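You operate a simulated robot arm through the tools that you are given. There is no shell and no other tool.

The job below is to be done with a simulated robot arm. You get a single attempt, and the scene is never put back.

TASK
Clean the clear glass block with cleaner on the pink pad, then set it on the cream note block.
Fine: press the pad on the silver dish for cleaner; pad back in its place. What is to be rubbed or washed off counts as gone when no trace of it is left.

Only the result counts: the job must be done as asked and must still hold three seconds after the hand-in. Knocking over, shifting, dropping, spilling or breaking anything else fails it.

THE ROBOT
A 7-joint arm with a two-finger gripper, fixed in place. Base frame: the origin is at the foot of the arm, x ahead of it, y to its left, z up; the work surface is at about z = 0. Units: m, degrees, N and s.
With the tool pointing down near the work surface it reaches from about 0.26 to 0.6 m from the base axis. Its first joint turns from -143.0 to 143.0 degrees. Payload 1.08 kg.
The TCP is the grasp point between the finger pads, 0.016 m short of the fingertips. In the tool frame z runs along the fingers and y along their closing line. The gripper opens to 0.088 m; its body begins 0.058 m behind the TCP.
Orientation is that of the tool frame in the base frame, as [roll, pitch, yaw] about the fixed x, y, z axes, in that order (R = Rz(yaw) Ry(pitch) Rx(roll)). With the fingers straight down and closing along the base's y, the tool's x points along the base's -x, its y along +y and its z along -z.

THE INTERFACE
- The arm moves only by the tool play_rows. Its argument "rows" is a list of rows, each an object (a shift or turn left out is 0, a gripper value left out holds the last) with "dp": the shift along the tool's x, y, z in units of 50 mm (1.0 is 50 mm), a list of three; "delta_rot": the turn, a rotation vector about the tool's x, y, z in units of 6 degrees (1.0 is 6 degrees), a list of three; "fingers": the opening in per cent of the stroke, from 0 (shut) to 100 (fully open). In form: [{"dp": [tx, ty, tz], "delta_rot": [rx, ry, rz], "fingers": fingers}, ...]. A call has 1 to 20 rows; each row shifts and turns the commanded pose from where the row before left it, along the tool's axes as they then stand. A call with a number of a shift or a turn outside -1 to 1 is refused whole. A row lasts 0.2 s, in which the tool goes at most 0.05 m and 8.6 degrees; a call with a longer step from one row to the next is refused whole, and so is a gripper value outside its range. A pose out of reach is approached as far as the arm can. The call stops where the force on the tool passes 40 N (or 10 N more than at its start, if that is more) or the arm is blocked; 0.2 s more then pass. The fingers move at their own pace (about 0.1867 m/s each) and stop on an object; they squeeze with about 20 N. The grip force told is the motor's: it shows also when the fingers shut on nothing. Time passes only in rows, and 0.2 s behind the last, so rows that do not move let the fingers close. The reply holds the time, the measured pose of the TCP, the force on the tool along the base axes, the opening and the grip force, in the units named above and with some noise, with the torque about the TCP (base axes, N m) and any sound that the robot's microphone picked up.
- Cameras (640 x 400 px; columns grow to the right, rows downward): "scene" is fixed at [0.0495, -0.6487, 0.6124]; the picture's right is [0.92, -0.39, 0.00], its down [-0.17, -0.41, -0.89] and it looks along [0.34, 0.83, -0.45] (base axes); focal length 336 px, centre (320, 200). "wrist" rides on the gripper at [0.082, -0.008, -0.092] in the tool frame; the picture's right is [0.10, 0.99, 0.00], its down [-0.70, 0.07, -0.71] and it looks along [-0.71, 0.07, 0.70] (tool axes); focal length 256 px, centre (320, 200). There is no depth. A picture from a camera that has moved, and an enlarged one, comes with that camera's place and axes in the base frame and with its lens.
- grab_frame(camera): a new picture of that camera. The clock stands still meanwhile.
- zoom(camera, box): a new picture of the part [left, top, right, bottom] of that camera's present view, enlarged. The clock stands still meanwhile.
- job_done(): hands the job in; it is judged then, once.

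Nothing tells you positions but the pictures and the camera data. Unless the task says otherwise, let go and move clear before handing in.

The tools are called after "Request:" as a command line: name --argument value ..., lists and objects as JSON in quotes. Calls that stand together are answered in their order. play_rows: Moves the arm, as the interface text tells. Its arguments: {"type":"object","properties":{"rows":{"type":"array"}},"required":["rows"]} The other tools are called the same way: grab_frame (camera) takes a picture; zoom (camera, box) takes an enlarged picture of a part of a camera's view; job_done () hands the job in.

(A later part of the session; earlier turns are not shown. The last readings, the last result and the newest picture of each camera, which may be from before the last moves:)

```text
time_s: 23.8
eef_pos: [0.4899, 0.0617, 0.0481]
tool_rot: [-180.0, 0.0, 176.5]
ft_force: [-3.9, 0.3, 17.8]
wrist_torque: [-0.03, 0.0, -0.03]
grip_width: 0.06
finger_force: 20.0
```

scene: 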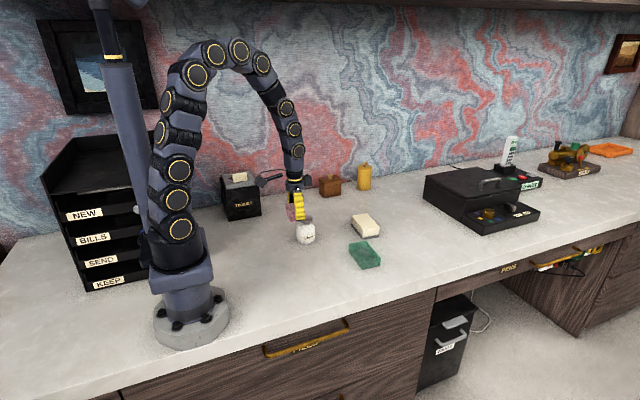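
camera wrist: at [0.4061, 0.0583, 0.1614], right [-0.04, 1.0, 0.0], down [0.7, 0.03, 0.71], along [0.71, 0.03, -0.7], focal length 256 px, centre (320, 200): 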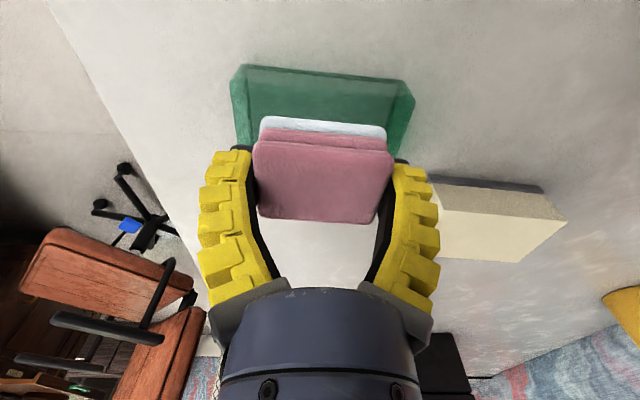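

Contact is made at about 18 N, which is more than rubbing needs. I'll ease off by about 1 mm and start rubbing along the block with short strokes.

Request:
play_rows --rows '[{"dp": [0, 0, -0.02]}, {"dp": [0, 0.1, 0]}, {"dp": [0, 0.15, 0]}, {"dp": [0, 0.1, 0]}, {"dp": [0, -0.15, 0]}, {"dp": [0, -0.2, 0]}, {"dp": [0, -0.2, 0]}, {"dp": [0, -0.15, 0]}, {"dp": [0, 0.15, 0]}, {"dp": [0, 0.2, 0]}, {"dp": [0, 0, 0]}]'

Request:
grab_frame --camera "wrist"

Request:
zoom --camera "scene" --box '[340, 215, 400, 275]'

```text
time_s: 26.2
eef_pos: [0.4873, 0.0625, 0.0507]
tool_rot: [179.9, 0.0, 176.5]
ft_force: [0.4, 0.3, -0.3]
wrist_torque: [0.01, -0.05, 0.0]
grip_width: 0.0597
finger_force: 20.2
```

```text
taken
camera wrist: at [0.4055, 0.0581, 0.1416], right [-0.04, 1.0, 0.0], down [0.7, 0.03, 0.71], along [0.71, 0.03, -0.71], focal length 256 px, centre (320, 200)
```

wrist: 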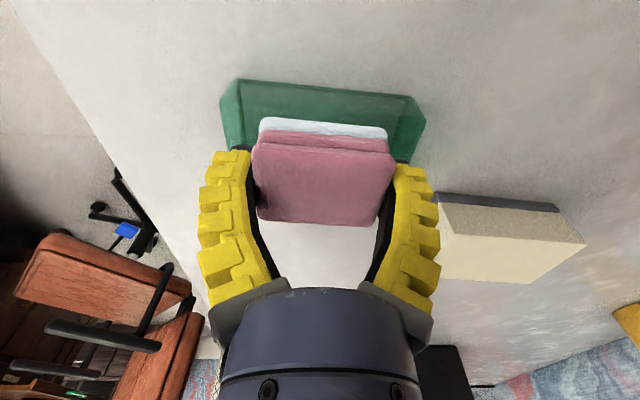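

```text
6.67 times, centred on (370, 245) of scene
camera zoom: at [0.0495, -0.6487, 0.6124], right [0.92, -0.39, 0.0], down [-0.17, -0.41, -0.89], along [0.34, 0.83, -0.45], focal length 2243 px, centre (-13, -100)
```

zoom: 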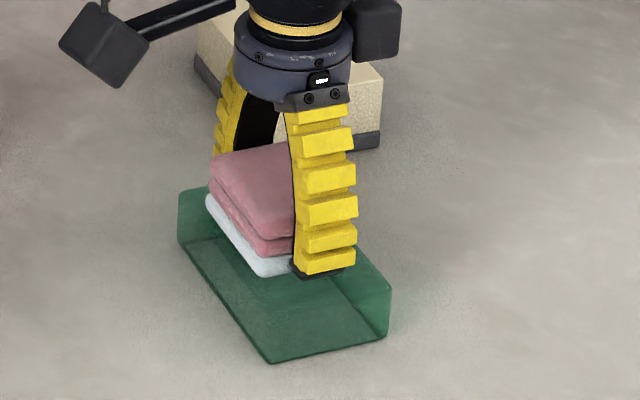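

Force went to zero after backing off, so that stroke barely touched. The pad slid up a little in the grip. I'll lower 1 mm and check the force before rubbing.

Request:
play_rows --rows '[{"dp": [0, 0, 0.02]}, {"dp": [0, 0, 0]}]'

```text
time_s: 26.8
eef_pos: [0.4888, 0.0619, 0.0504]
tool_rot: [179.9, 0.0, 176.5]
ft_force: [-2.3, -0.9, 5.5]
wrist_torque: [-0.02, 0.01, 0.0]
grip_width: 0.0595
finger_force: 20.3
```

About 5 N, good for rubbing. Now full strokes along the block.

Request:
play_rows --rows '[{"dp": [0, 0.1, 0]}, {"dp": [0, 0.15, 0]}, {"dp": [0, 0.15, 0]}, {"dp": [0, -0.15, 0]}, {"dp": [0, -0.2, 0]}, {"dp": [0, -0.25, 0]}, {"dp": [0, -0.2, 0]}, {"dp": [0, 0.2, 0]}, {"dp": [0, 0.25, 0]}, {"dp": [0, 0.2, 0]}, {"dp": [0, 0.15, 0]}, {"dp": [0, -0.2, 0]}, {"dp": [0, -0.2, 0]}, {"dp": [0, 0, 0]}]'

Request:
grab_frame --camera "wrist"

```text
time_s: 29.8
eef_pos: [0.4889, 0.0625, 0.0488]
tool_rot: [-180.0, 0.0, 176.5]
ft_force: [-0.2, 1.0, 1.4]
wrist_torque: [0.04, 0.0, 0.02]
grip_width: 0.0596
finger_force: 20.1
```

```text
taken
camera wrist: at [0.4059, 0.0583, 0.1408], right [-0.04, 1.0, 0.0], down [0.7, 0.03, 0.71], along [0.71, 0.03, -0.71], focal length 256 px, centre (320, 200)
```

wrist: 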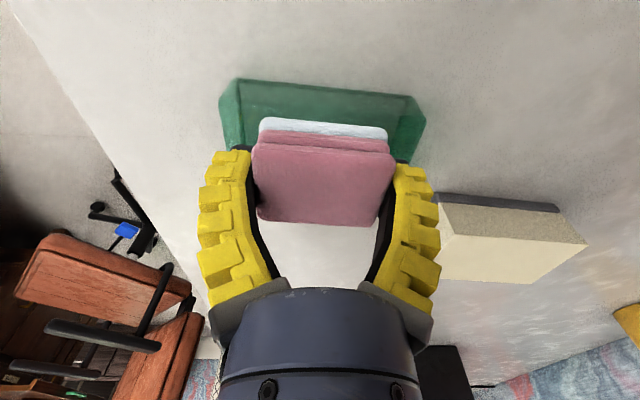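

Request:
play_rows --rows '[{"dp": [0, 0, 0.012]}, {"dp": [0, 0, 0]}]'

Request:
play_rows --rows '[{"dp": [0.1, 0.1, 0]}, {"dp": [0.1, 0.15, 0]}, {"dp": [0, 0.15, 0]}, {"dp": [0, -0.2, 0]}, {"dp": [0, -0.2, 0]}, {"dp": [0, -0.2, 0]}, {"dp": [0, -0.2, 0]}, {"dp": [-0.2, 0, 0]}, {"dp": [0, 0.2, 0]}, {"dp": [0, 0.2, 0]}, {"dp": [0, 0.2, 0]}, {"dp": [0, 0.2, 0]}, {"dp": [-0.2, 0, 0]}, {"dp": [0, -0.2, 0]}, {"dp": [0, -0.2, 0]}, {"dp": [0, -0.2, 0]}, {"dp": [0, -0.2, 0]}, {"dp": [0.2, 0.2, 0]}, {"dp": [0, 0.2, 0]}, {"dp": [0, 0, 0]}]'

```text
time_s: 30.4
eef_pos: [0.49, 0.0616, 0.0491]
tool_rot: [180.0, -0.1, 176.5]
ft_force: [-3.2, 1.2, 7.5]
wrist_torque: [0.0, 0.04, -0.02]
grip_width: 0.0597
finger_force: 19.9
```

```text
time_s: 34.6
eef_pos: [0.49, 0.0616, 0.0475]
tool_rot: [180.0, -0.1, 176.5]
ft_force: [-2.5, -8.2, 16.5]
wrist_torque: [-0.25, 0.07, -0.02]
grip_width: 0.0602
finger_force: 20.2
```

Strokes are done across the whole top. I'll lift off and back away to inspect the glass.

Request:
play_rows --rows '[{"dp": [0, 0, -0.1]}, {"dp": [0, 0, -0.4]}, {"dp": [0, 0, -0.5]}, {"dp": [0.4, 0.3, -0.4]}, {"dp": [0.5, 0.4, -0.4]}, {"dp": [0.5, 0.4, -0.3]}, {"dp": [0.5, 0.4, 0]}, {"dp": [0.4, 0.2, 0]}, {"dp": [0, 0, 0]}]'

Request:
grab_frame --camera "wrist"

Request:
zoom --camera "scene" --box '[335, 230, 395, 275]'

```text
time_s: 36.6
eef_pos: [0.3795, 0.1543, 0.1527]
tool_rot: [180.0, -0.1, 176.5]
ft_force: [-0.9, -0.2, 0.0]
wrist_torque: [-0.01, 0.03, -0.01]
grip_width: 0.0599
finger_force: 19.9
```

```text
taken
camera wrist: at [0.2961, 0.1517, 0.2447], right [-0.04, 1.0, 0.0], down [0.7, 0.03, 0.71], along [0.71, 0.03, -0.7], focal length 256 px, centre (320, 200)
```

wrist: 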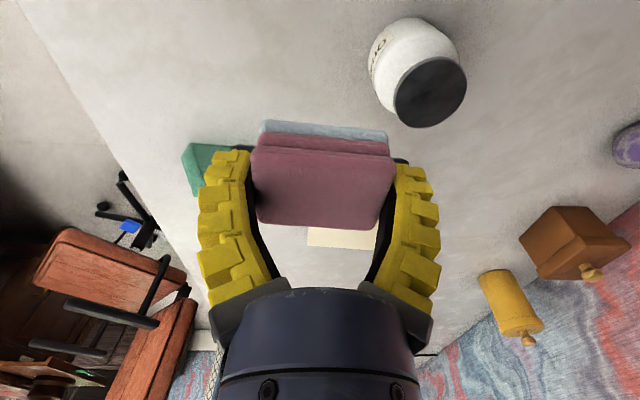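

```text
8.89 times, centred on (365, 252) of scene
camera zoom: at [0.0495, -0.6487, 0.6124], right [0.92, -0.39, 0.0], down [-0.17, -0.41, -0.89], along [0.34, 0.83, -0.45], focal length 2990 px, centre (-80, -267)
```

zoom: 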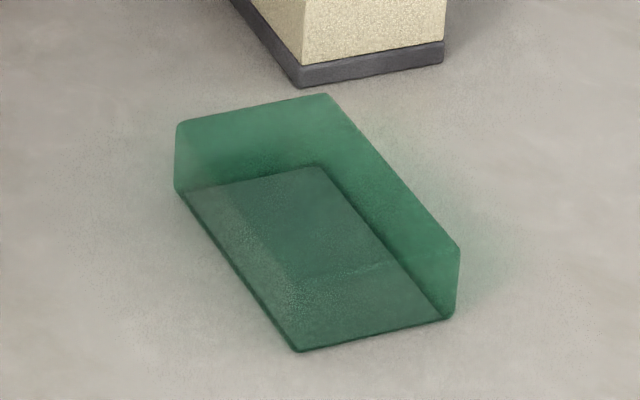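

From the scene camera the smear is gone and the block hasn't moved. I'll look from above with the wrist camera for faint residue.

Request:
play_rows --rows '[{"dp": [-0.44, -0.348, -0.04]}, {"dp": [-0.44, -0.348, -0.04]}, {"dp": [-0.44, -0.348, -0.04]}, {"dp": [-0.44, -0.348, -0.04]}, {"dp": [-0.44, -0.348, -0.04]}, {"dp": [0, 0, 0]}]'

Request:
grab_frame --camera "wrist"

Request:
zoom --camera "wrist" --box '[250, 35, 400, 130]'

```text
time_s: 38.0
eef_pos: [0.484, 0.0595, 0.1638]
tool_rot: [179.9, 0.0, 176.5]
ft_force: [0.5, 0.1, -0.8]
wrist_torque: [-0.06, 0.01, 0.0]
grip_width: 0.06
finger_force: 20.1
```

```text
taken
camera wrist: at [0.4006, 0.0548, 0.2548], right [-0.04, 1.0, 0.0], down [0.7, 0.03, 0.71], along [0.71, 0.03, -0.7], focal length 256 px, centre (320, 200)
```

wrist: 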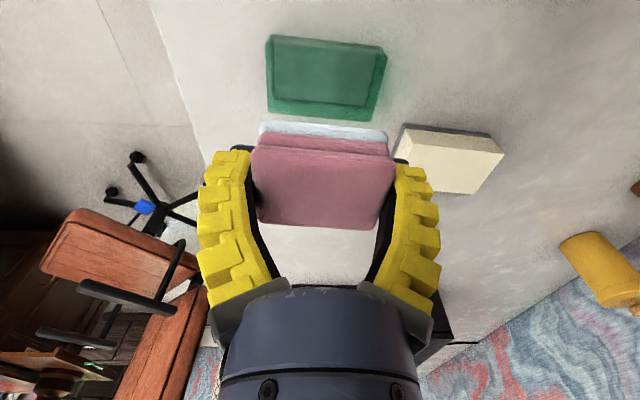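

```text
4.21 times, centred on (325, 82) of wrist
camera zoom: at [0.4006, 0.0548, 0.2548], right [-0.04, 1.0, 0.0], down [0.7, 0.03, 0.71], along [0.71, 0.03, -0.7], focal length 1078 px, centre (299, 695)
```

zoom: 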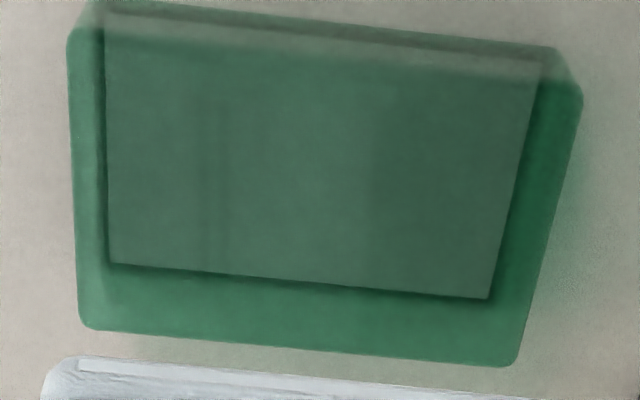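

The top looks clean. I'll enlarge further and also turn the gripper to see the block's far sides before putting the pad away.

Request:
zoom --camera "wrist" --box '[262, 32, 325, 75]'

Request:
zoom --camera "wrist" --box '[325, 40, 392, 85]'

Request:
zoom --camera "wrist" --box '[262, 75, 392, 125]'

Request:
play_rows --rows '[{"dp": [0, 0, -0.2], "delta_rot": [0, 0, 1]}, {"dp": [0, 0, -0.2], "delta_rot": [0, 0, 1]}, {"delta_rot": [0, 0, 1]}, {"delta_rot": [0, 0, 1]}, {"delta_rot": [0, 0, 1]}, {"delta_rot": [0, 0, 1]}, {"delta_rot": [0, 0, 1]}, {"delta_rot": [0, 0, 1]}, {"delta_rot": [0, 0, 1]}, {"delta_rot": [0, 0, 1]}, {"delta_rot": [0, 0, 1]}, {"delta_rot": [0, 0, 1]}, {"delta_rot": [0, 0, 1]}, {"delta_rot": [0, 0, 1]}, {"delta_rot": [0, 0, 1]}, {"dp": [0, 0, 0]}]'

Request:
grab_frame --camera "wrist"

Request:
grab_frame --camera "scene"

```text
9.30 times, centred on (294, 54) of wrist
camera zoom: at [0.4006, 0.0548, 0.2548], right [-0.04, 1.0, 0.0], down [0.7, 0.03, 0.71], along [0.71, 0.03, -0.7], focal length 2381 px, centre (566, 1563)
```

zoom: 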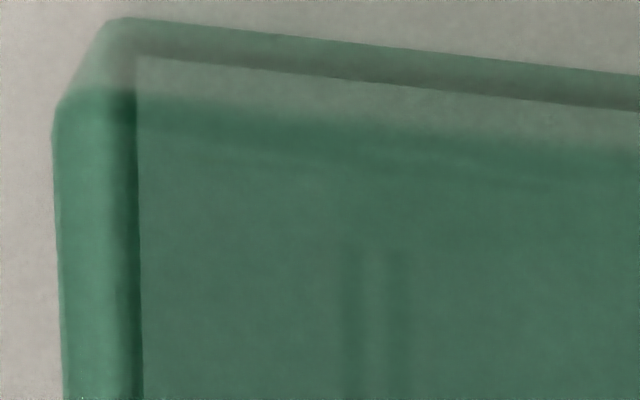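

```text
8.89 times, centred on (358, 62) of wrist
camera zoom: at [0.4006, 0.0548, 0.2548], right [-0.04, 1.0, 0.0], down [0.7, 0.03, 0.71], along [0.71, 0.03, -0.7], focal length 2276 px, centre (-22, 1422)
```

zoom: 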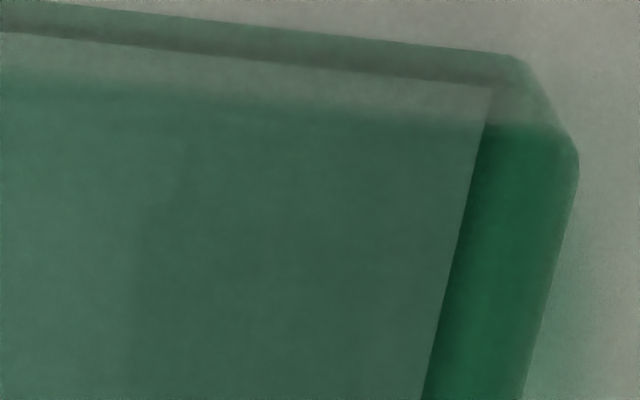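

```text
4.92 times, centred on (327, 100) of wrist
camera zoom: at [0.4006, 0.0548, 0.2548], right [-0.04, 1.0, 0.0], down [0.7, 0.03, 0.71], along [0.71, 0.03, -0.7], focal length 1260 px, centre (286, 692)
```

zoom: 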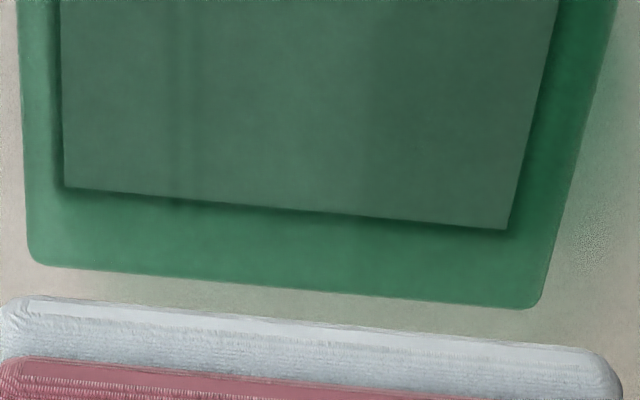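

```text
time_s: 41.4
eef_pos: [0.4842, 0.0609, 0.1835]
tool_rot: [-180.0, 0.0, 86.4]
ft_force: [0.7, -0.3, -0.1]
wrist_torque: [0.0, 0.01, 0.03]
grip_width: 0.06
finger_force: 20.1
```

```text
taken
camera wrist: at [0.4802, 0.1419, 0.2749], right [1.0, 0.04, 0.0], down [0.03, -0.7, 0.71], along [0.03, -0.71, -0.7], focal length 256 px, centre (320, 200)
```

wrist: 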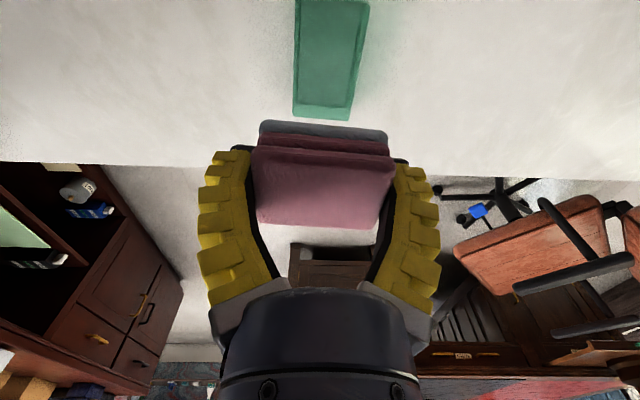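

```text
taken
```

scene: 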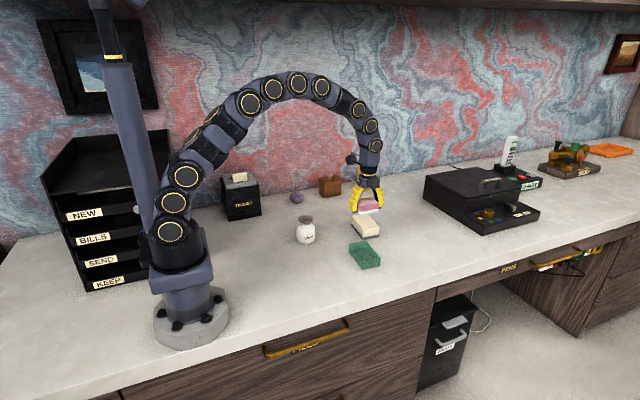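

Request:
zoom --camera "wrist" --box '[270, 0, 400, 130]'

Request:
play_rows --rows '[{"dp": [0.4, 0.4, 0.2]}, {"dp": [0.4, 0.4, 0.2]}, {"dp": [0.4, 0.4, 0.2]}, {"dp": [0.4, 0.4, 0]}, {"dp": [0.3, 0, 0]}, {"dp": [0, 0, 0]}]'

Request:
grab_frame --camera "wrist"

```text
3.08 times, centred on (335, 65) of wrist
camera zoom: at [0.4802, 0.1419, 0.2749], right [1.0, 0.04, 0.0], down [0.03, -0.7, 0.71], along [0.03, -0.71, -0.7], focal length 788 px, centre (274, 615)
```

zoom: 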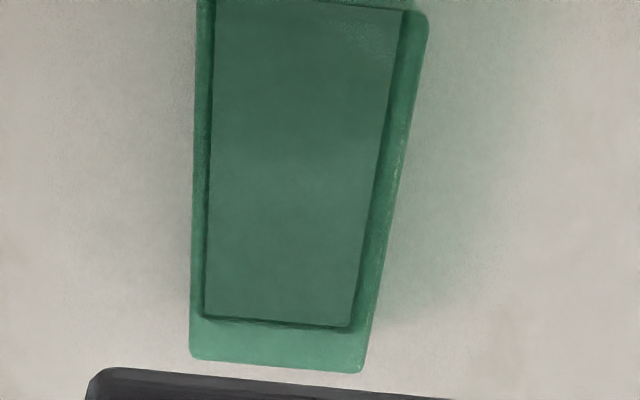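

```text
time_s: 42.8
eef_pos: [0.572, 0.1532, 0.1543]
tool_rot: [180.0, 0.0, 86.5]
ft_force: [-0.7, -0.9, -0.7]
wrist_torque: [0.0, 0.02, 0.0]
grip_width: 0.0596
finger_force: 19.8
```

```text
taken
camera wrist: at [0.5674, 0.2346, 0.2447], right [1.0, 0.04, 0.0], down [0.03, -0.7, 0.71], along [0.03, -0.71, -0.7], focal length 256 px, centre (320, 200)
```

wrist: 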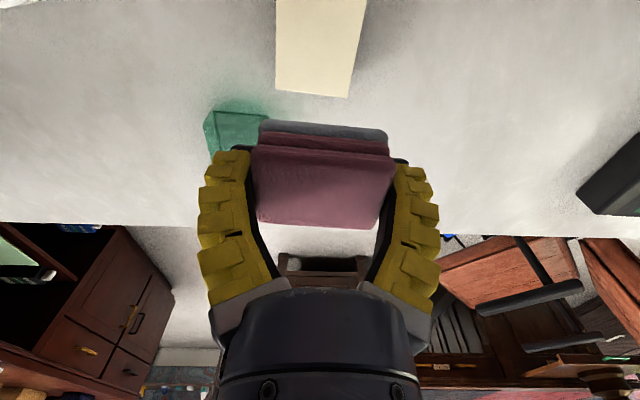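

The top, the +y end and the sides show no residue. Now I'll turn back to the original yaw and carry the pad to where it was picked up, at (0.344, 0.050).

Request:
play_rows --rows '[{"delta_rot": [0, 0, -1]}, {"delta_rot": [0, 0, -1]}, {"delta_rot": [0, 0, -1]}, {"delta_rot": [0, 0, -1]}, {"delta_rot": [0, 0, -1]}, {"delta_rot": [0, 0, -1]}, {"delta_rot": [0, 0, -1]}, {"delta_rot": [0, 0, -1]}, {"delta_rot": [0, 0, -1]}, {"delta_rot": [0, 0, -1]}, {"delta_rot": [0, 0, -1]}, {"delta_rot": [0, 0, -1]}, {"delta_rot": [0, 0, -1]}, {"delta_rot": [0, 0, -1]}, {"delta_rot": [0, 0, -1]}, {"dp": [0, 0, 0]}]'

Request:
grab_frame --camera "wrist"

```text
time_s: 46.2
eef_pos: [0.5698, 0.1507, 0.1543]
tool_rot: [180.0, 0.0, 176.5]
ft_force: [0.5, -0.2, -1.1]
wrist_torque: [-0.03, 0.02, 0.01]
grip_width: 0.0598
finger_force: 19.8
```

```text
taken
camera wrist: at [0.4868, 0.146, 0.2447], right [-0.04, 1.0, 0.0], down [0.7, 0.03, 0.71], along [0.71, 0.03, -0.71], focal length 256 px, centre (320, 200)
```

wrist: 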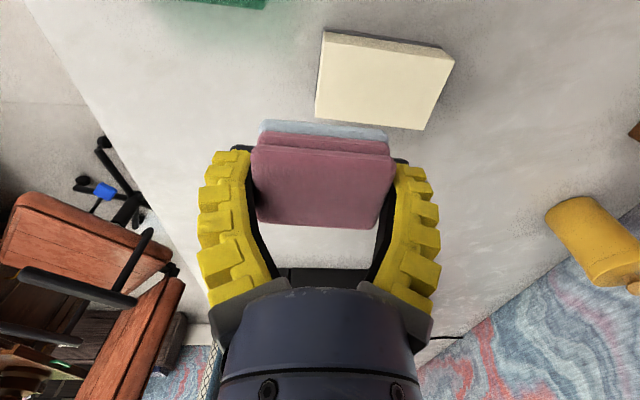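

The note block is clearly visible here, so I'll measure it now.

Request:
zoom --camera "wrist" --box '[305, 20, 465, 135]'

```text
3.48 times, centred on (385, 78) of wrist
camera zoom: at [0.4868, 0.146, 0.2447], right [-0.04, 1.0, 0.0], down [0.7, 0.03, 0.71], along [0.71, 0.03, -0.71], focal length 890 px, centre (94, 626)
```

zoom: 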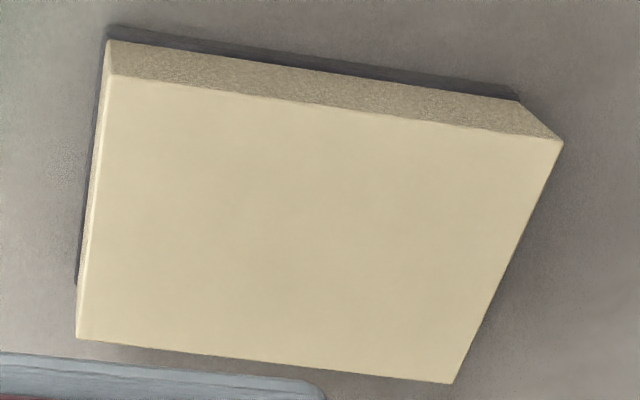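

The note block's top is about 0.057 × 0.097 m, centred near (0.568, 0.197) at z about 0.0375, turned about -5.3°. Now I'll take the pad back to hover above its original spot.

Request:
play_rows --rows '[{"dp": [0.4375, -0.2249, 0]}, {"dp": [0.4375, -0.2249, 0]}, {"dp": [0.4375, -0.2249, 0]}, {"dp": [0.4375, -0.2249, 0]}, {"dp": [0.4375, -0.2249, 0]}, {"dp": [0.4375, -0.2249, 0]}, {"dp": [0.4375, -0.2249, 0]}, {"dp": [0.4375, -0.2249, 0]}, {"dp": [0.4375, -0.2249, 0]}, {"dp": [0.4375, -0.2249, 0]}, {"dp": [0, 0, 0.5]}, {"dp": [0, 0, 0.5]}, {"dp": [0, 0, 0.5]}, {"dp": [0, 0, 0.3]}, {"dp": [0, 0, 0]}]'

Request:
grab_frame --camera "wrist"

Request:
zoom --camera "scene" --box '[290, 200, 390, 285]'

```text
time_s: 49.4
eef_pos: [0.3454, 0.0524, 0.0634]
tool_rot: [-180.0, 0.0, 176.5]
ft_force: [0.6, 0.2, 0.3]
wrist_torque: [-0.02, 0.02, -0.01]
grip_width: 0.0599
finger_force: 19.5
```

```text
taken
camera wrist: at [0.2616, 0.0478, 0.1551], right [-0.04, 1.0, 0.0], down [0.7, 0.03, 0.71], along [0.71, 0.03, -0.7], focal length 256 px, centre (320, 200)
```

wrist: 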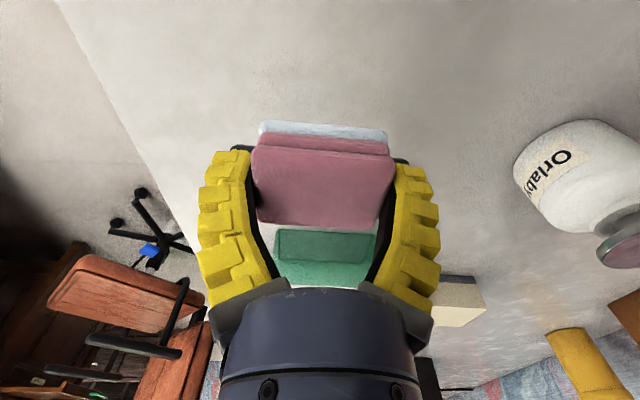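

```text
4.71 times, centred on (340, 242) of scene
camera zoom: at [0.0495, -0.6487, 0.6124], right [0.92, -0.39, 0.0], down [-0.17, -0.41, -0.89], along [0.34, 0.83, -0.45], focal length 1583 px, centre (226, 0)
```

zoom: 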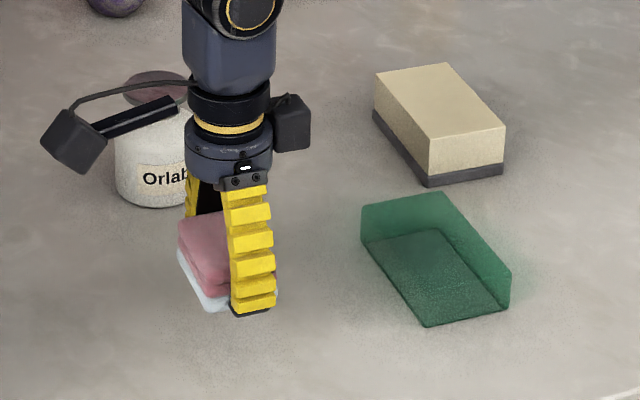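

I'm within 1 mm of the original spot. Lowering to the desk in small final steps.

Request:
play_rows --rows '[{"dp": [0, -0.014, 0.3]}, {"dp": [0, 0, 0.3]}, {"dp": [0, 0, 0.15]}, {"dp": [0, 0, 0.05]}, {"dp": [0, 0, 0]}]'

Request:
play_rows --rows '[{"dp": [0, 0, 0.02]}, {"dp": [0, 0, 0]}]'

Request:
zoom --camera "scene" --box '[300, 240, 345, 285]'

```text
time_s: 50.6
eef_pos: [0.344, 0.0514, 0.0237]
tool_rot: [180.0, 0.0, 176.5]
ft_force: [-0.7, -0.4, -0.3]
wrist_torque: [0.02, -0.03, -0.01]
grip_width: 0.0598
finger_force: 19.9
```

```text
time_s: 51.2
eef_pos: [0.3429, 0.0508, 0.0216]
tool_rot: [-180.0, 0.0, 176.5]
ft_force: [0.8, -0.4, -0.6]
wrist_torque: [0.01, 0.02, 0.03]
grip_width: 0.0599
finger_force: 20.0
```

```text
8.89 times, centred on (322, 262) of scene
camera zoom: at [0.0495, -0.6487, 0.6124], right [0.92, -0.39, 0.0], down [-0.17, -0.41, -0.89], along [0.34, 0.83, -0.45], focal length 2990 px, centre (298, -356)
```

zoom: 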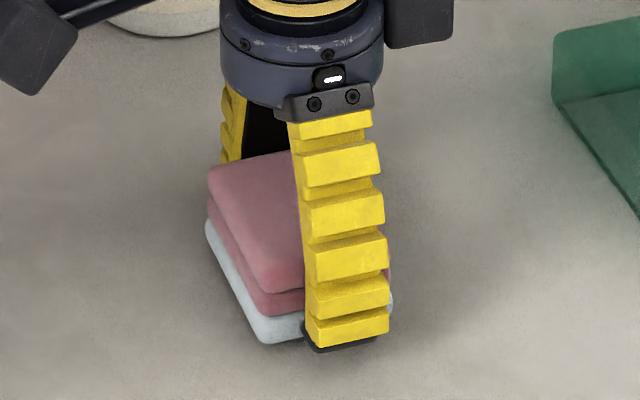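

Request:
play_rows --rows '[{"dp": [0, 0, 0.02]}, {"dp": [0, 0, 0]}]'

Request:
play_rows --rows '[{"dp": [0, 0, 0.02]}, {"dp": [0, 0, 0]}]'

```text
time_s: 51.8
eef_pos: [0.3436, 0.051, 0.0224]
tool_rot: [-180.0, 0.0, 176.5]
ft_force: [0.3, 0.1, -0.9]
wrist_torque: [-0.01, 0.02, 0.01]
grip_width: 0.0597
finger_force: 20.1
```

```text
time_s: 52.4
eef_pos: [0.3444, 0.0519, 0.0214]
tool_rot: [-179.9, 0.1, 176.6]
ft_force: [0.5, 0.5, -0.7]
wrist_torque: [0.02, -0.02, 0.02]
grip_width: 0.0599
finger_force: 20.3
```

Request:
grab_frame --camera "wrist"

Request:
zoom --camera "scene" --box '[300, 240, 345, 285]'

```text
taken
camera wrist: at [0.2611, 0.0478, 0.1128], right [-0.04, 1.0, 0.0], down [0.7, 0.03, 0.71], along [0.71, 0.03, -0.7], focal length 256 px, centre (320, 200)
```

wrist: 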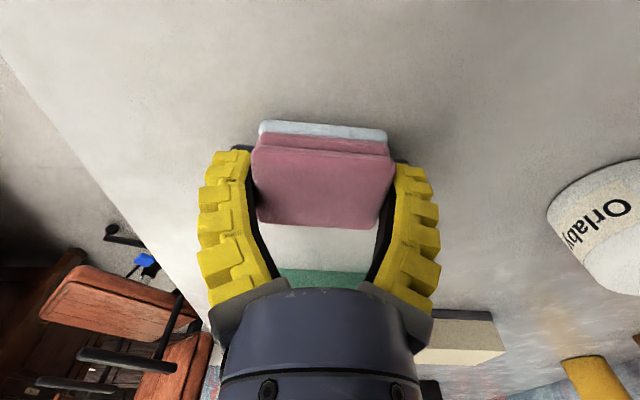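

```text
8.89 times, centred on (322, 262) of scene
camera zoom: at [0.0495, -0.6487, 0.6124], right [0.92, -0.39, 0.0], down [-0.17, -0.41, -0.89], along [0.34, 0.83, -0.45], focal length 2990 px, centre (298, -356)
```

zoom: 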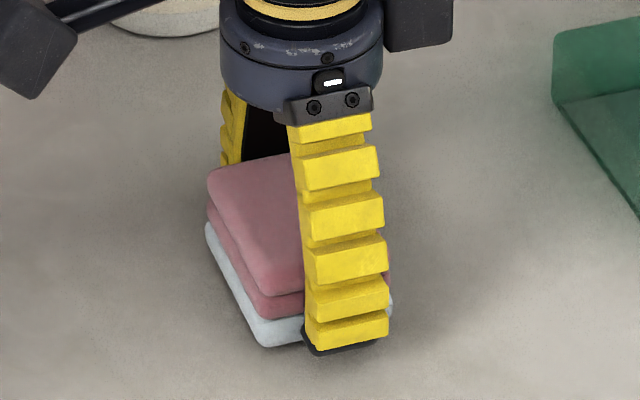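

The pad slid up about 3 mm in the grip during rubbing, so contact should come about 1–1.5 mm lower.

Request:
play_rows --rows '[{"dp": [0, -0.014, 0.02]}, {"dp": [0, 0, 0]}]'

Request:
play_rows --rows '[{"dp": [0, 0, 0.012]}, {"dp": [0, 0, 0]}]'

```text
time_s: 53.0
eef_pos: [0.3435, 0.0515, 0.0217]
tool_rot: [180.0, 0.1, 176.5]
ft_force: [-0.1, 0.5, -0.6]
wrist_torque: [-0.01, 0.04, -0.02]
grip_width: 0.0598
finger_force: 20.1
```

```text
time_s: 53.6
eef_pos: [0.3434, 0.0508, 0.02]
tool_rot: [-180.0, 0.0, 176.5]
ft_force: [0.3, 0.7, -0.2]
wrist_torque: [0.0, 0.01, -0.03]
grip_width: 0.0597
finger_force: 20.3
```

Request:
play_rows --rows '[{"dp": [0, 0, 0.012]}, {"dp": [0, 0, 0]}]'

Request:
play_rows --rows '[{"dp": [0, 0, 0.012]}, {"dp": [0, 0, 0]}]'

Request:
grab_frame --camera "wrist"

```text
time_s: 54.2
eef_pos: [0.3433, 0.0517, 0.0191]
tool_rot: [-179.9, -0.1, 176.5]
ft_force: [-0.2, -0.1, -0.7]
wrist_torque: [0.0, 0.01, 0.01]
grip_width: 0.0599
finger_force: 20.1
```

```text
time_s: 54.8
eef_pos: [0.3441, 0.0519, 0.0183]
tool_rot: [180.0, 0.0, 176.5]
ft_force: [-0.9, 0.1, 1.0]
wrist_torque: [-0.03, 0.0, -0.02]
grip_width: 0.0598
finger_force: 20.1
```

```text
taken
camera wrist: at [0.2605, 0.047, 0.1096], right [-0.04, 1.0, 0.0], down [0.7, 0.03, 0.71], along [0.71, 0.03, -0.7], focal length 256 px, centre (320, 200)
```

wrist: 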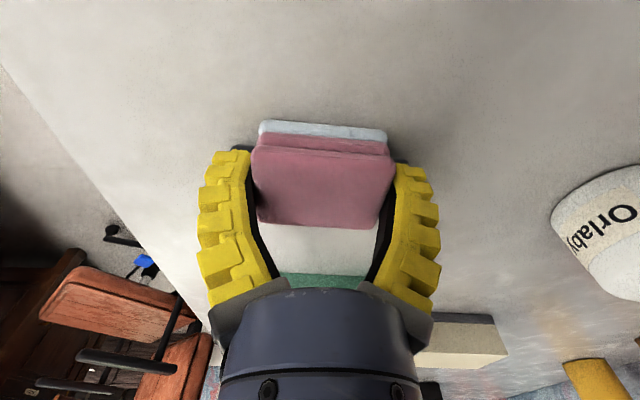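

Light contact is starting, with the fingertips about 1.6 mm above the desk. I'll correct 1 mm in x and release.

Request:
play_rows --rows '[{"dp": [-0.02, 0, 0]}, {"dp": [0, 0, 0.006]}, {"dp": [0, 0, 0]}, {"fingers": 75}, {"fingers": 85}, {"fingers": 100}, {"fingers": 100}]'

Request:
grab_frame --camera "wrist"

Request:
zoom --camera "scene" --box '[300, 240, 345, 285]'

```text
time_s: 56.4
eef_pos: [0.3434, 0.0507, 0.0164]
tool_rot: [-179.9, -0.1, 176.5]
ft_force: [-0.2, -0.8, 0.5]
wrist_torque: [0.02, 0.02, 0.01]
grip_width: 0.0878
finger_force: 0.1
```

```text
taken
camera wrist: at [0.2612, 0.047, 0.1084], right [-0.04, 1.0, 0.0], down [0.7, 0.03, 0.71], along [0.71, 0.03, -0.7], focal length 256 px, centre (320, 200)
```

wrist: 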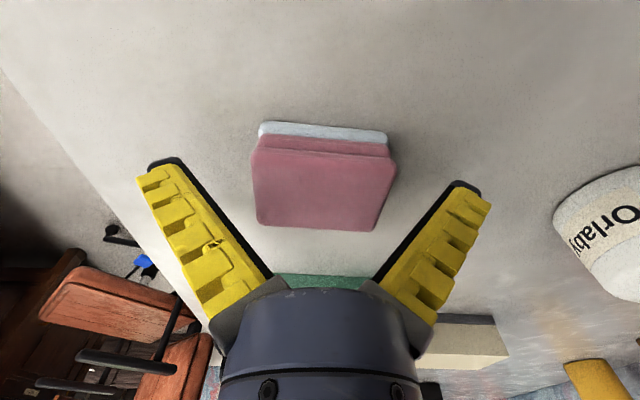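

```text
8.89 times, centred on (322, 262) of scene
camera zoom: at [0.0495, -0.6487, 0.6124], right [0.92, -0.39, 0.0], down [-0.17, -0.41, -0.89], along [0.34, 0.83, -0.45], focal length 2990 px, centre (298, -356)
```

zoom: 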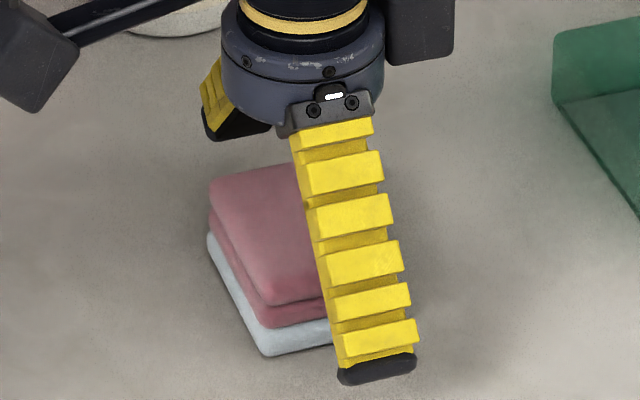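

The pad is released. I'll lift straight up and compare its position with the original picture.

Request:
play_rows --rows '[{"dp": [0, 0, -0.2]}, {"dp": [0, 0, -0.5]}, {"dp": [0, 0, -0.6]}, {"dp": [0, 0, -0.6]}, {"dp": [0, 0, -0.6]}, {"dp": [0, 0, -0.4]}, {"dp": [0, 0, 0]}]'

Request:
zoom --camera "scene" --box '[285, 205, 335, 285]'

Request:
grab_frame --camera "wrist"

```text
time_s: 58.0
eef_pos: [0.346, 0.0516, 0.1612]
tool_rot: [180.0, 0.1, 176.5]
ft_force: [-0.2, -0.8, -0.2]
wrist_torque: [0.03, 0.01, -0.01]
grip_width: 0.0879
finger_force: 0.1
```

```text
5.00 times, centred on (310, 245) of scene
camera zoom: at [0.0495, -0.6487, 0.6124], right [0.92, -0.39, 0.0], down [-0.17, -0.41, -0.89], along [0.34, 0.83, -0.45], focal length 1682 px, centre (370, -25)
```

zoom: 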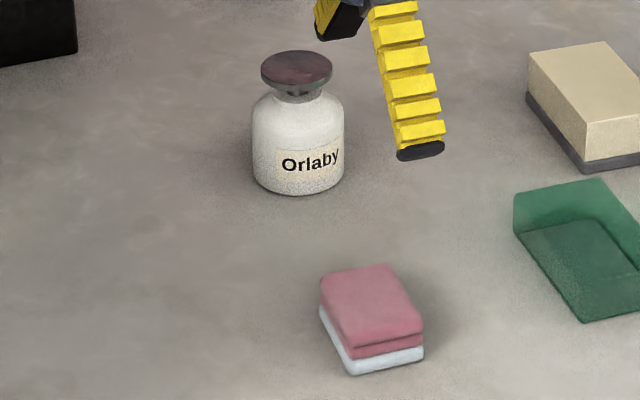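

```text
taken
camera wrist: at [0.2624, 0.0465, 0.2523], right [-0.04, 1.0, 0.0], down [0.7, 0.03, 0.71], along [0.71, 0.03, -0.7], focal length 256 px, centre (320, 200)
```

wrist: 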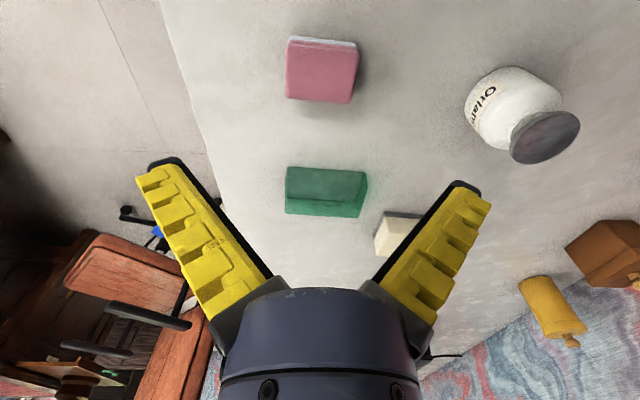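

The pad is back exactly where it was, and the jar hasn't moved. Next is the glass block: I'll re-measure it and then approach with the fingers closing across its 0.055 m width.

Request:
zoom --camera "wrist" --box '[270, 150, 390, 230]'

```text
5.00 times, centred on (330, 190) of wrist
camera zoom: at [0.2624, 0.0465, 0.2523], right [-0.04, 1.0, 0.0], down [0.7, 0.03, 0.71], along [0.71, 0.03, -0.7], focal length 1280 px, centre (270, 250)
```

zoom: 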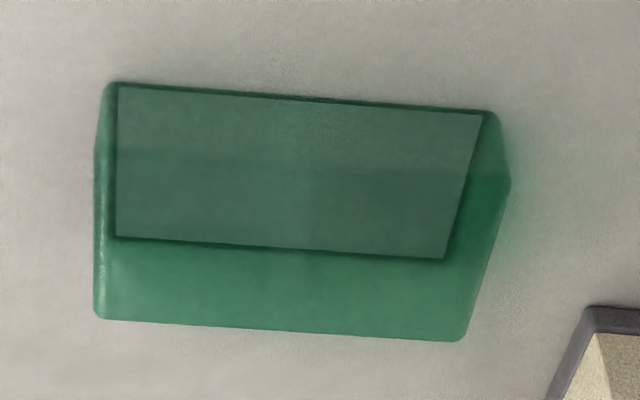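

The glass is clean from here too, centred at (0.4887, 0.061) and turned -3.4°, which matches my tool yaw. I'll move over it and turn 90° so the fingers close across its width.

Request:
play_rows --rows '[{"dp": [-0.409, 0.0576, 0]}, {"dp": [-0.409, 0.0576, 0]}, {"dp": [-0.409, 0.0576, 0]}, {"dp": [-0.409, 0.0576, 0]}, {"dp": [-0.409, 0.0576, 0]}, {"dp": [-0.409, 0.0576, 0]}, {"dp": [-0.409, 0.0576, 0]}, {"dp": [0, 0, 0]}]'

Request:
play_rows --rows '[{"delta_rot": [0, 0, 1]}, {"delta_rot": [0, 0, 1]}, {"delta_rot": [0, 0, 1]}, {"delta_rot": [0, 0, 1]}, {"delta_rot": [0, 0, 1]}, {"delta_rot": [0, 0, 1]}, {"delta_rot": [0, 0, 1]}, {"delta_rot": [0, 0, 1]}, {"delta_rot": [0, 0, 1]}, {"delta_rot": [0, 0, 1]}, {"delta_rot": [0, 0, 1]}, {"delta_rot": [0, 0, 1]}, {"delta_rot": [0, 0, 1]}, {"delta_rot": [0, 0, 1]}, {"delta_rot": [0, 0, 1]}, {"dp": [0, 0, 0.5]}, {"dp": [0, 0, 0.5]}, {"dp": [0, 0, 0]}]'

Request:
grab_frame --camera "wrist"

Request:
zoom --camera "scene" --box '[320, 180, 420, 285]'

```text
time_s: 59.8
eef_pos: [0.4878, 0.0618, 0.1607]
tool_rot: [179.9, 0.0, 176.5]
ft_force: [0.2, -0.2, -1.0]
wrist_torque: [0.01, -0.01, 0.01]
grip_width: 0.0882
finger_force: 0.1
```

```text
time_s: 63.6
eef_pos: [0.4886, 0.062, 0.113]
tool_rot: [179.9, 0.0, 86.6]
ft_force: [0.7, 0.0, 0.7]
wrist_torque: [-0.01, 0.01, -0.03]
grip_width: 0.088
finger_force: 0.0
```

```text
taken
camera wrist: at [0.4839, 0.144, 0.2047], right [1.0, 0.04, 0.0], down [0.03, -0.7, 0.71], along [0.03, -0.71, -0.7], focal length 256 px, centre (320, 200)
```

wrist: 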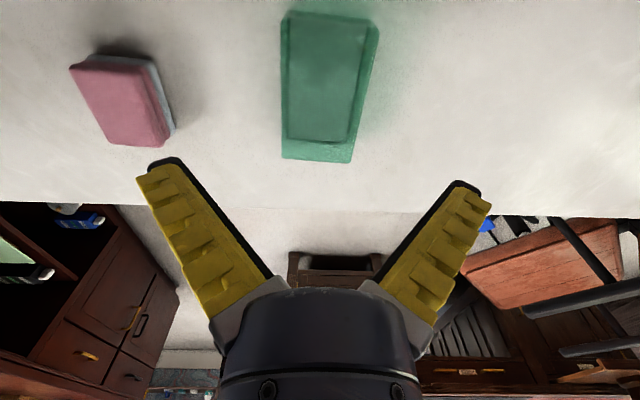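

```text
3.81 times, centred on (370, 232) of scene
camera zoom: at [0.0495, -0.6487, 0.6124], right [0.92, -0.39, 0.0], down [-0.17, -0.41, -0.89], along [0.34, 0.83, -0.45], focal length 1282 px, centre (130, 76)
```

zoom: 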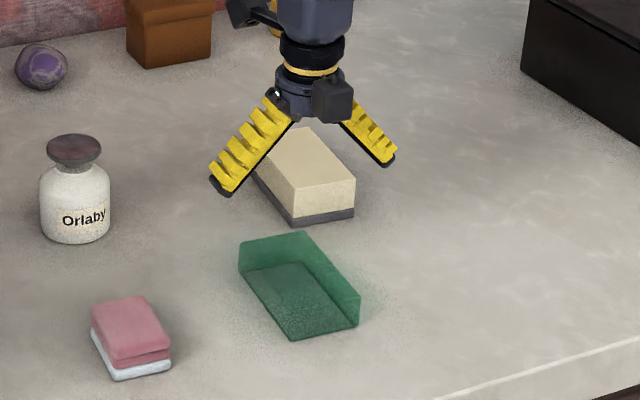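

Request:
zoom --camera "wrist" --box '[260, 0, 400, 170]'

```text
2.35 times, centred on (330, 85) of wrist
camera zoom: at [0.4839, 0.144, 0.2047], right [1.0, 0.04, 0.0], down [0.03, -0.7, 0.71], along [0.03, -0.71, -0.7], focal length 602 px, centre (296, 471)
```

zoom: 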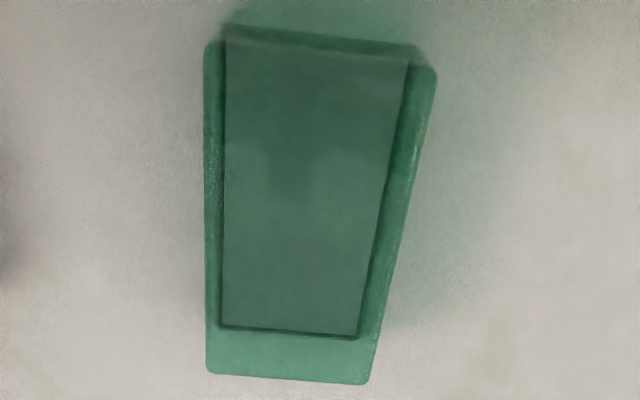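

The block is 1–2 mm off centre in the grip frame. I'll correct that and descend to grip it with the tips about 4.5 mm above the desk.

Request:
play_rows --rows '[{"dp": [0.026, 0.038, 0.3]}, {"dp": [0, 0, 0.4]}, {"dp": [0, 0, 0.4]}, {"dp": [0, 0, 0.3]}, {"dp": [0, 0, 0.24]}, {"dp": [0, 0, 0.1]}, {"dp": [0, 0, 0]}]'

Request:
grab_frame --camera "wrist"

Request:
zoom --camera "scene" --box '[330, 200, 410, 285]'

```text
time_s: 65.2
eef_pos: [0.4915, 0.0624, 0.0251]
tool_rot: [180.0, 0.0, 86.5]
ft_force: [0.7, -0.5, -0.1]
wrist_torque: [0.0, 0.01, -0.01]
grip_width: 0.088
finger_force: 0.0
```

```text
taken
camera wrist: at [0.4871, 0.1441, 0.1164], right [1.0, 0.04, 0.0], down [0.03, -0.7, 0.71], along [0.03, -0.71, -0.7], focal length 256 px, centre (320, 200)
```

wrist: 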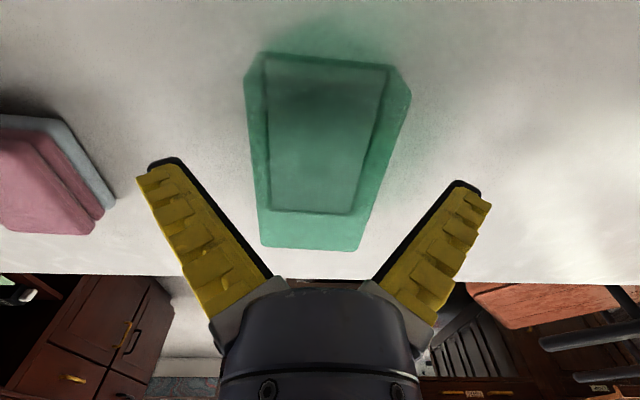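

```text
4.71 times, centred on (370, 242) of scene
camera zoom: at [0.0495, -0.6487, 0.6124], right [0.92, -0.39, 0.0], down [-0.17, -0.41, -0.89], along [0.34, 0.83, -0.45], focal length 1583 px, centre (85, 0)
```

zoom: 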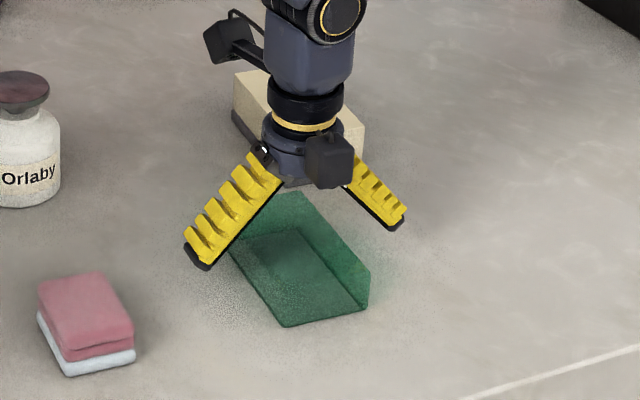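

Well centred. Another 4 mm down, then close on the block.

Request:
play_rows --rows '[{"dp": [0, 0, 0.08]}, {"dp": [0, 0, 0]}, {"fingers": 40}, {"fingers": 0}, {"fingers": 0}, {"fingers": 0}]'

Request:
grab_frame --camera "wrist"

Request:
zoom --camera "scene" --box '[330, 200, 410, 285]'

```text
time_s: 66.6
eef_pos: [0.4916, 0.0623, 0.0197]
tool_rot: [-179.9, -0.1, 86.4]
ft_force: [0.6, 0.1, 0.1]
wrist_torque: [-0.01, -0.02, -0.01]
grip_width: 0.0598
finger_force: 19.7
```

```text
taken
camera wrist: at [0.4871, 0.1443, 0.1119], right [1.0, 0.04, 0.0], down [0.03, -0.7, 0.71], along [0.03, -0.71, -0.7], focal length 256 px, centre (320, 200)
```

wrist: 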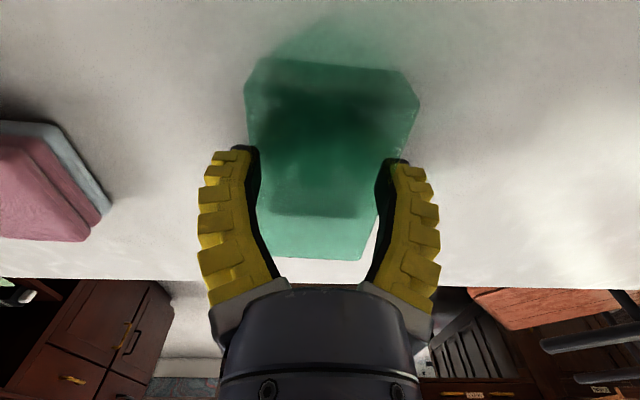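

```text
4.71 times, centred on (370, 242) of scene
camera zoom: at [0.0495, -0.6487, 0.6124], right [0.92, -0.39, 0.0], down [-0.17, -0.41, -0.89], along [0.34, 0.83, -0.45], focal length 1583 px, centre (85, 0)
```

zoom: 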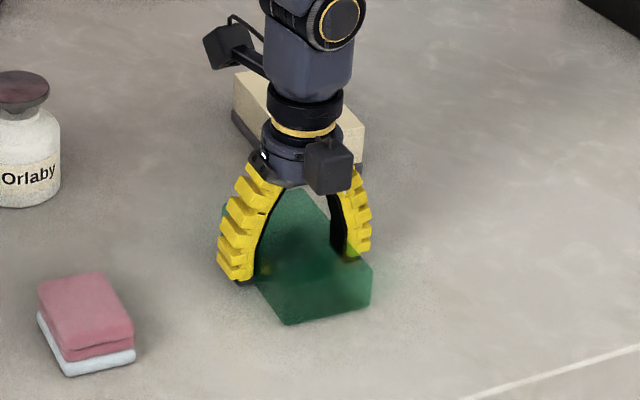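

The glass is held at 59.8 mm. Lifting gently and checking the load.

Request:
play_rows --rows '[{"dp": [0, 0, -0.05]}, {"dp": [0, 0, -0.15]}, {"dp": [0, 0, -0.3]}, {"dp": [0, 0, -0.4]}, {"dp": [0, 0, -0.5]}, {"dp": [0, 0, -0.4]}, {"dp": [0, 0, 0]}]'

Request:
grab_frame --camera "wrist"

Request:
zoom --camera "scene" --box '[320, 160, 430, 285]'

```text
time_s: 68.2
eef_pos: [0.4911, 0.0646, 0.1121]
tool_rot: [180.0, -0.1, 86.5]
ft_force: [-0.3, 0.5, -4.1]
wrist_torque: [0.01, 0.02, 0.0]
grip_width: 0.0601
finger_force: 20.2
```

```text
taken
camera wrist: at [0.4856, 0.1452, 0.2034], right [1.0, 0.04, 0.0], down [0.03, -0.7, 0.71], along [0.03, -0.71, -0.71], focal length 256 px, centre (320, 200)
```

wrist: 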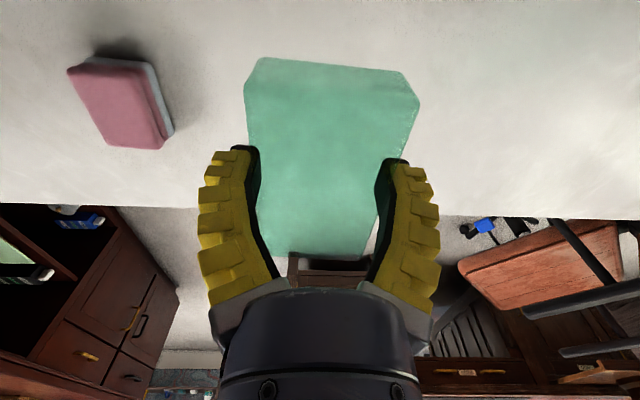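

```text
3.20 times, centred on (375, 222) of scene
camera zoom: at [0.0495, -0.6487, 0.6124], right [0.92, -0.39, 0.0], down [-0.17, -0.41, -0.89], along [0.34, 0.83, -0.45], focal length 1076 px, centre (144, 128)
```

zoom: 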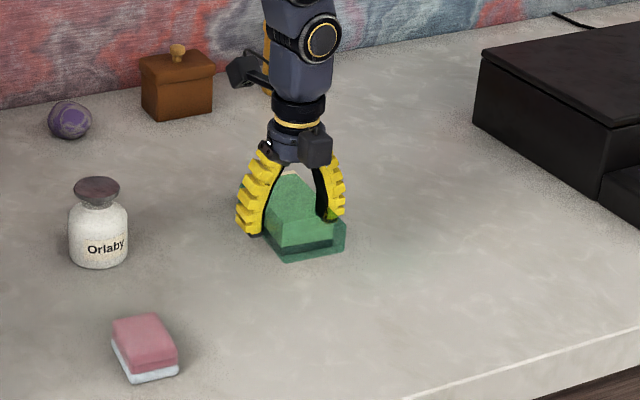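

The block is up and level (about 4 N load) and looks clear throughout. I'll carry it over the note block at a safe height, then turn 2° to match it.

Request:
play_rows --rows '[{"dp": [0.3966, 0.2041, 0]}, {"dp": [0.3966, 0.2041, 0]}, {"dp": [0.3966, 0.2041, 0]}, {"dp": [0.3966, 0.2041, 0]}, {"dp": [0.3966, 0.2041, 0]}, {"dp": [0.3966, 0.2041, 0]}, {"dp": [0.3966, 0.2041, 0]}, {"delta_rot": [0, 0, 0.3]}, {"dp": [0, 0, 0]}]'

Request:
grab_frame --camera "wrist"

Request:
zoom --camera "scene" --box '[310, 150, 420, 285]'

```text
time_s: 70.2
eef_pos: [0.5705, 0.1984, 0.1107]
tool_rot: [180.0, 0.1, 84.7]
ft_force: [-0.2, 0.0, -3.8]
wrist_torque: [-0.01, -0.01, 0.02]
grip_width: 0.0599
finger_force: 19.8
```

```text
taken
camera wrist: at [0.5684, 0.279, 0.2025], right [1.0, 0.01, 0.0], down [0.01, -0.7, 0.71], along [0.01, -0.71, -0.7], focal length 256 px, centre (320, 200)
```

wrist: 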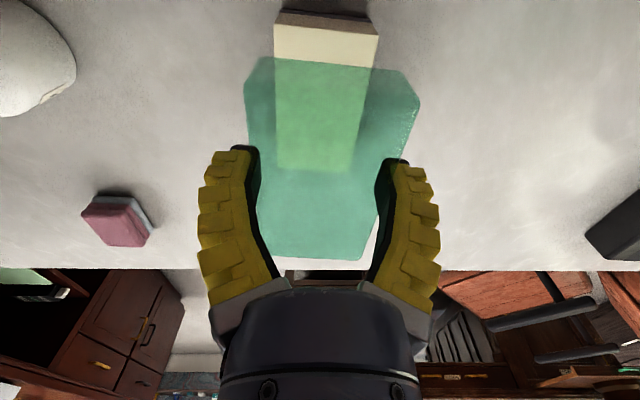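

```text
2.96 times, centred on (365, 218) of scene
camera zoom: at [0.0495, -0.6487, 0.6124], right [0.92, -0.39, 0.0], down [-0.17, -0.41, -0.89], along [0.34, 0.83, -0.45], focal length 997 px, centre (187, 148)
```

zoom: 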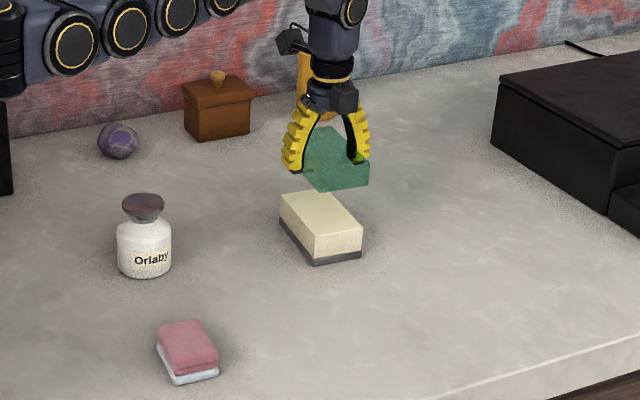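

Request:
zoom --camera "wrist" --box '[240, 0, 430, 190]'

```text
2.11 times, centred on (335, 95) of wrist
camera zoom: at [0.5684, 0.279, 0.2025], right [1.0, 0.01, 0.0], down [0.01, -0.7, 0.71], along [0.01, -0.71, -0.7], focal length 539 px, centre (288, 421)
```

zoom: 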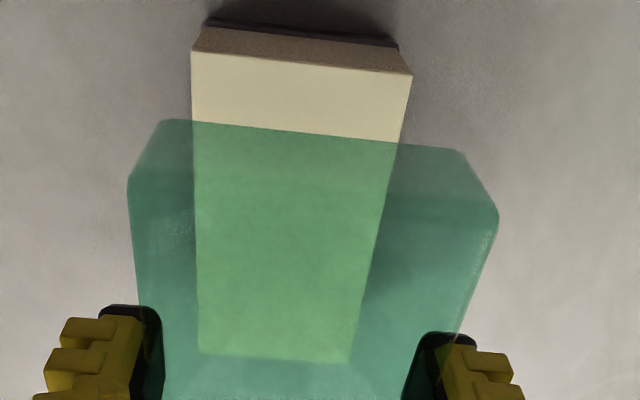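

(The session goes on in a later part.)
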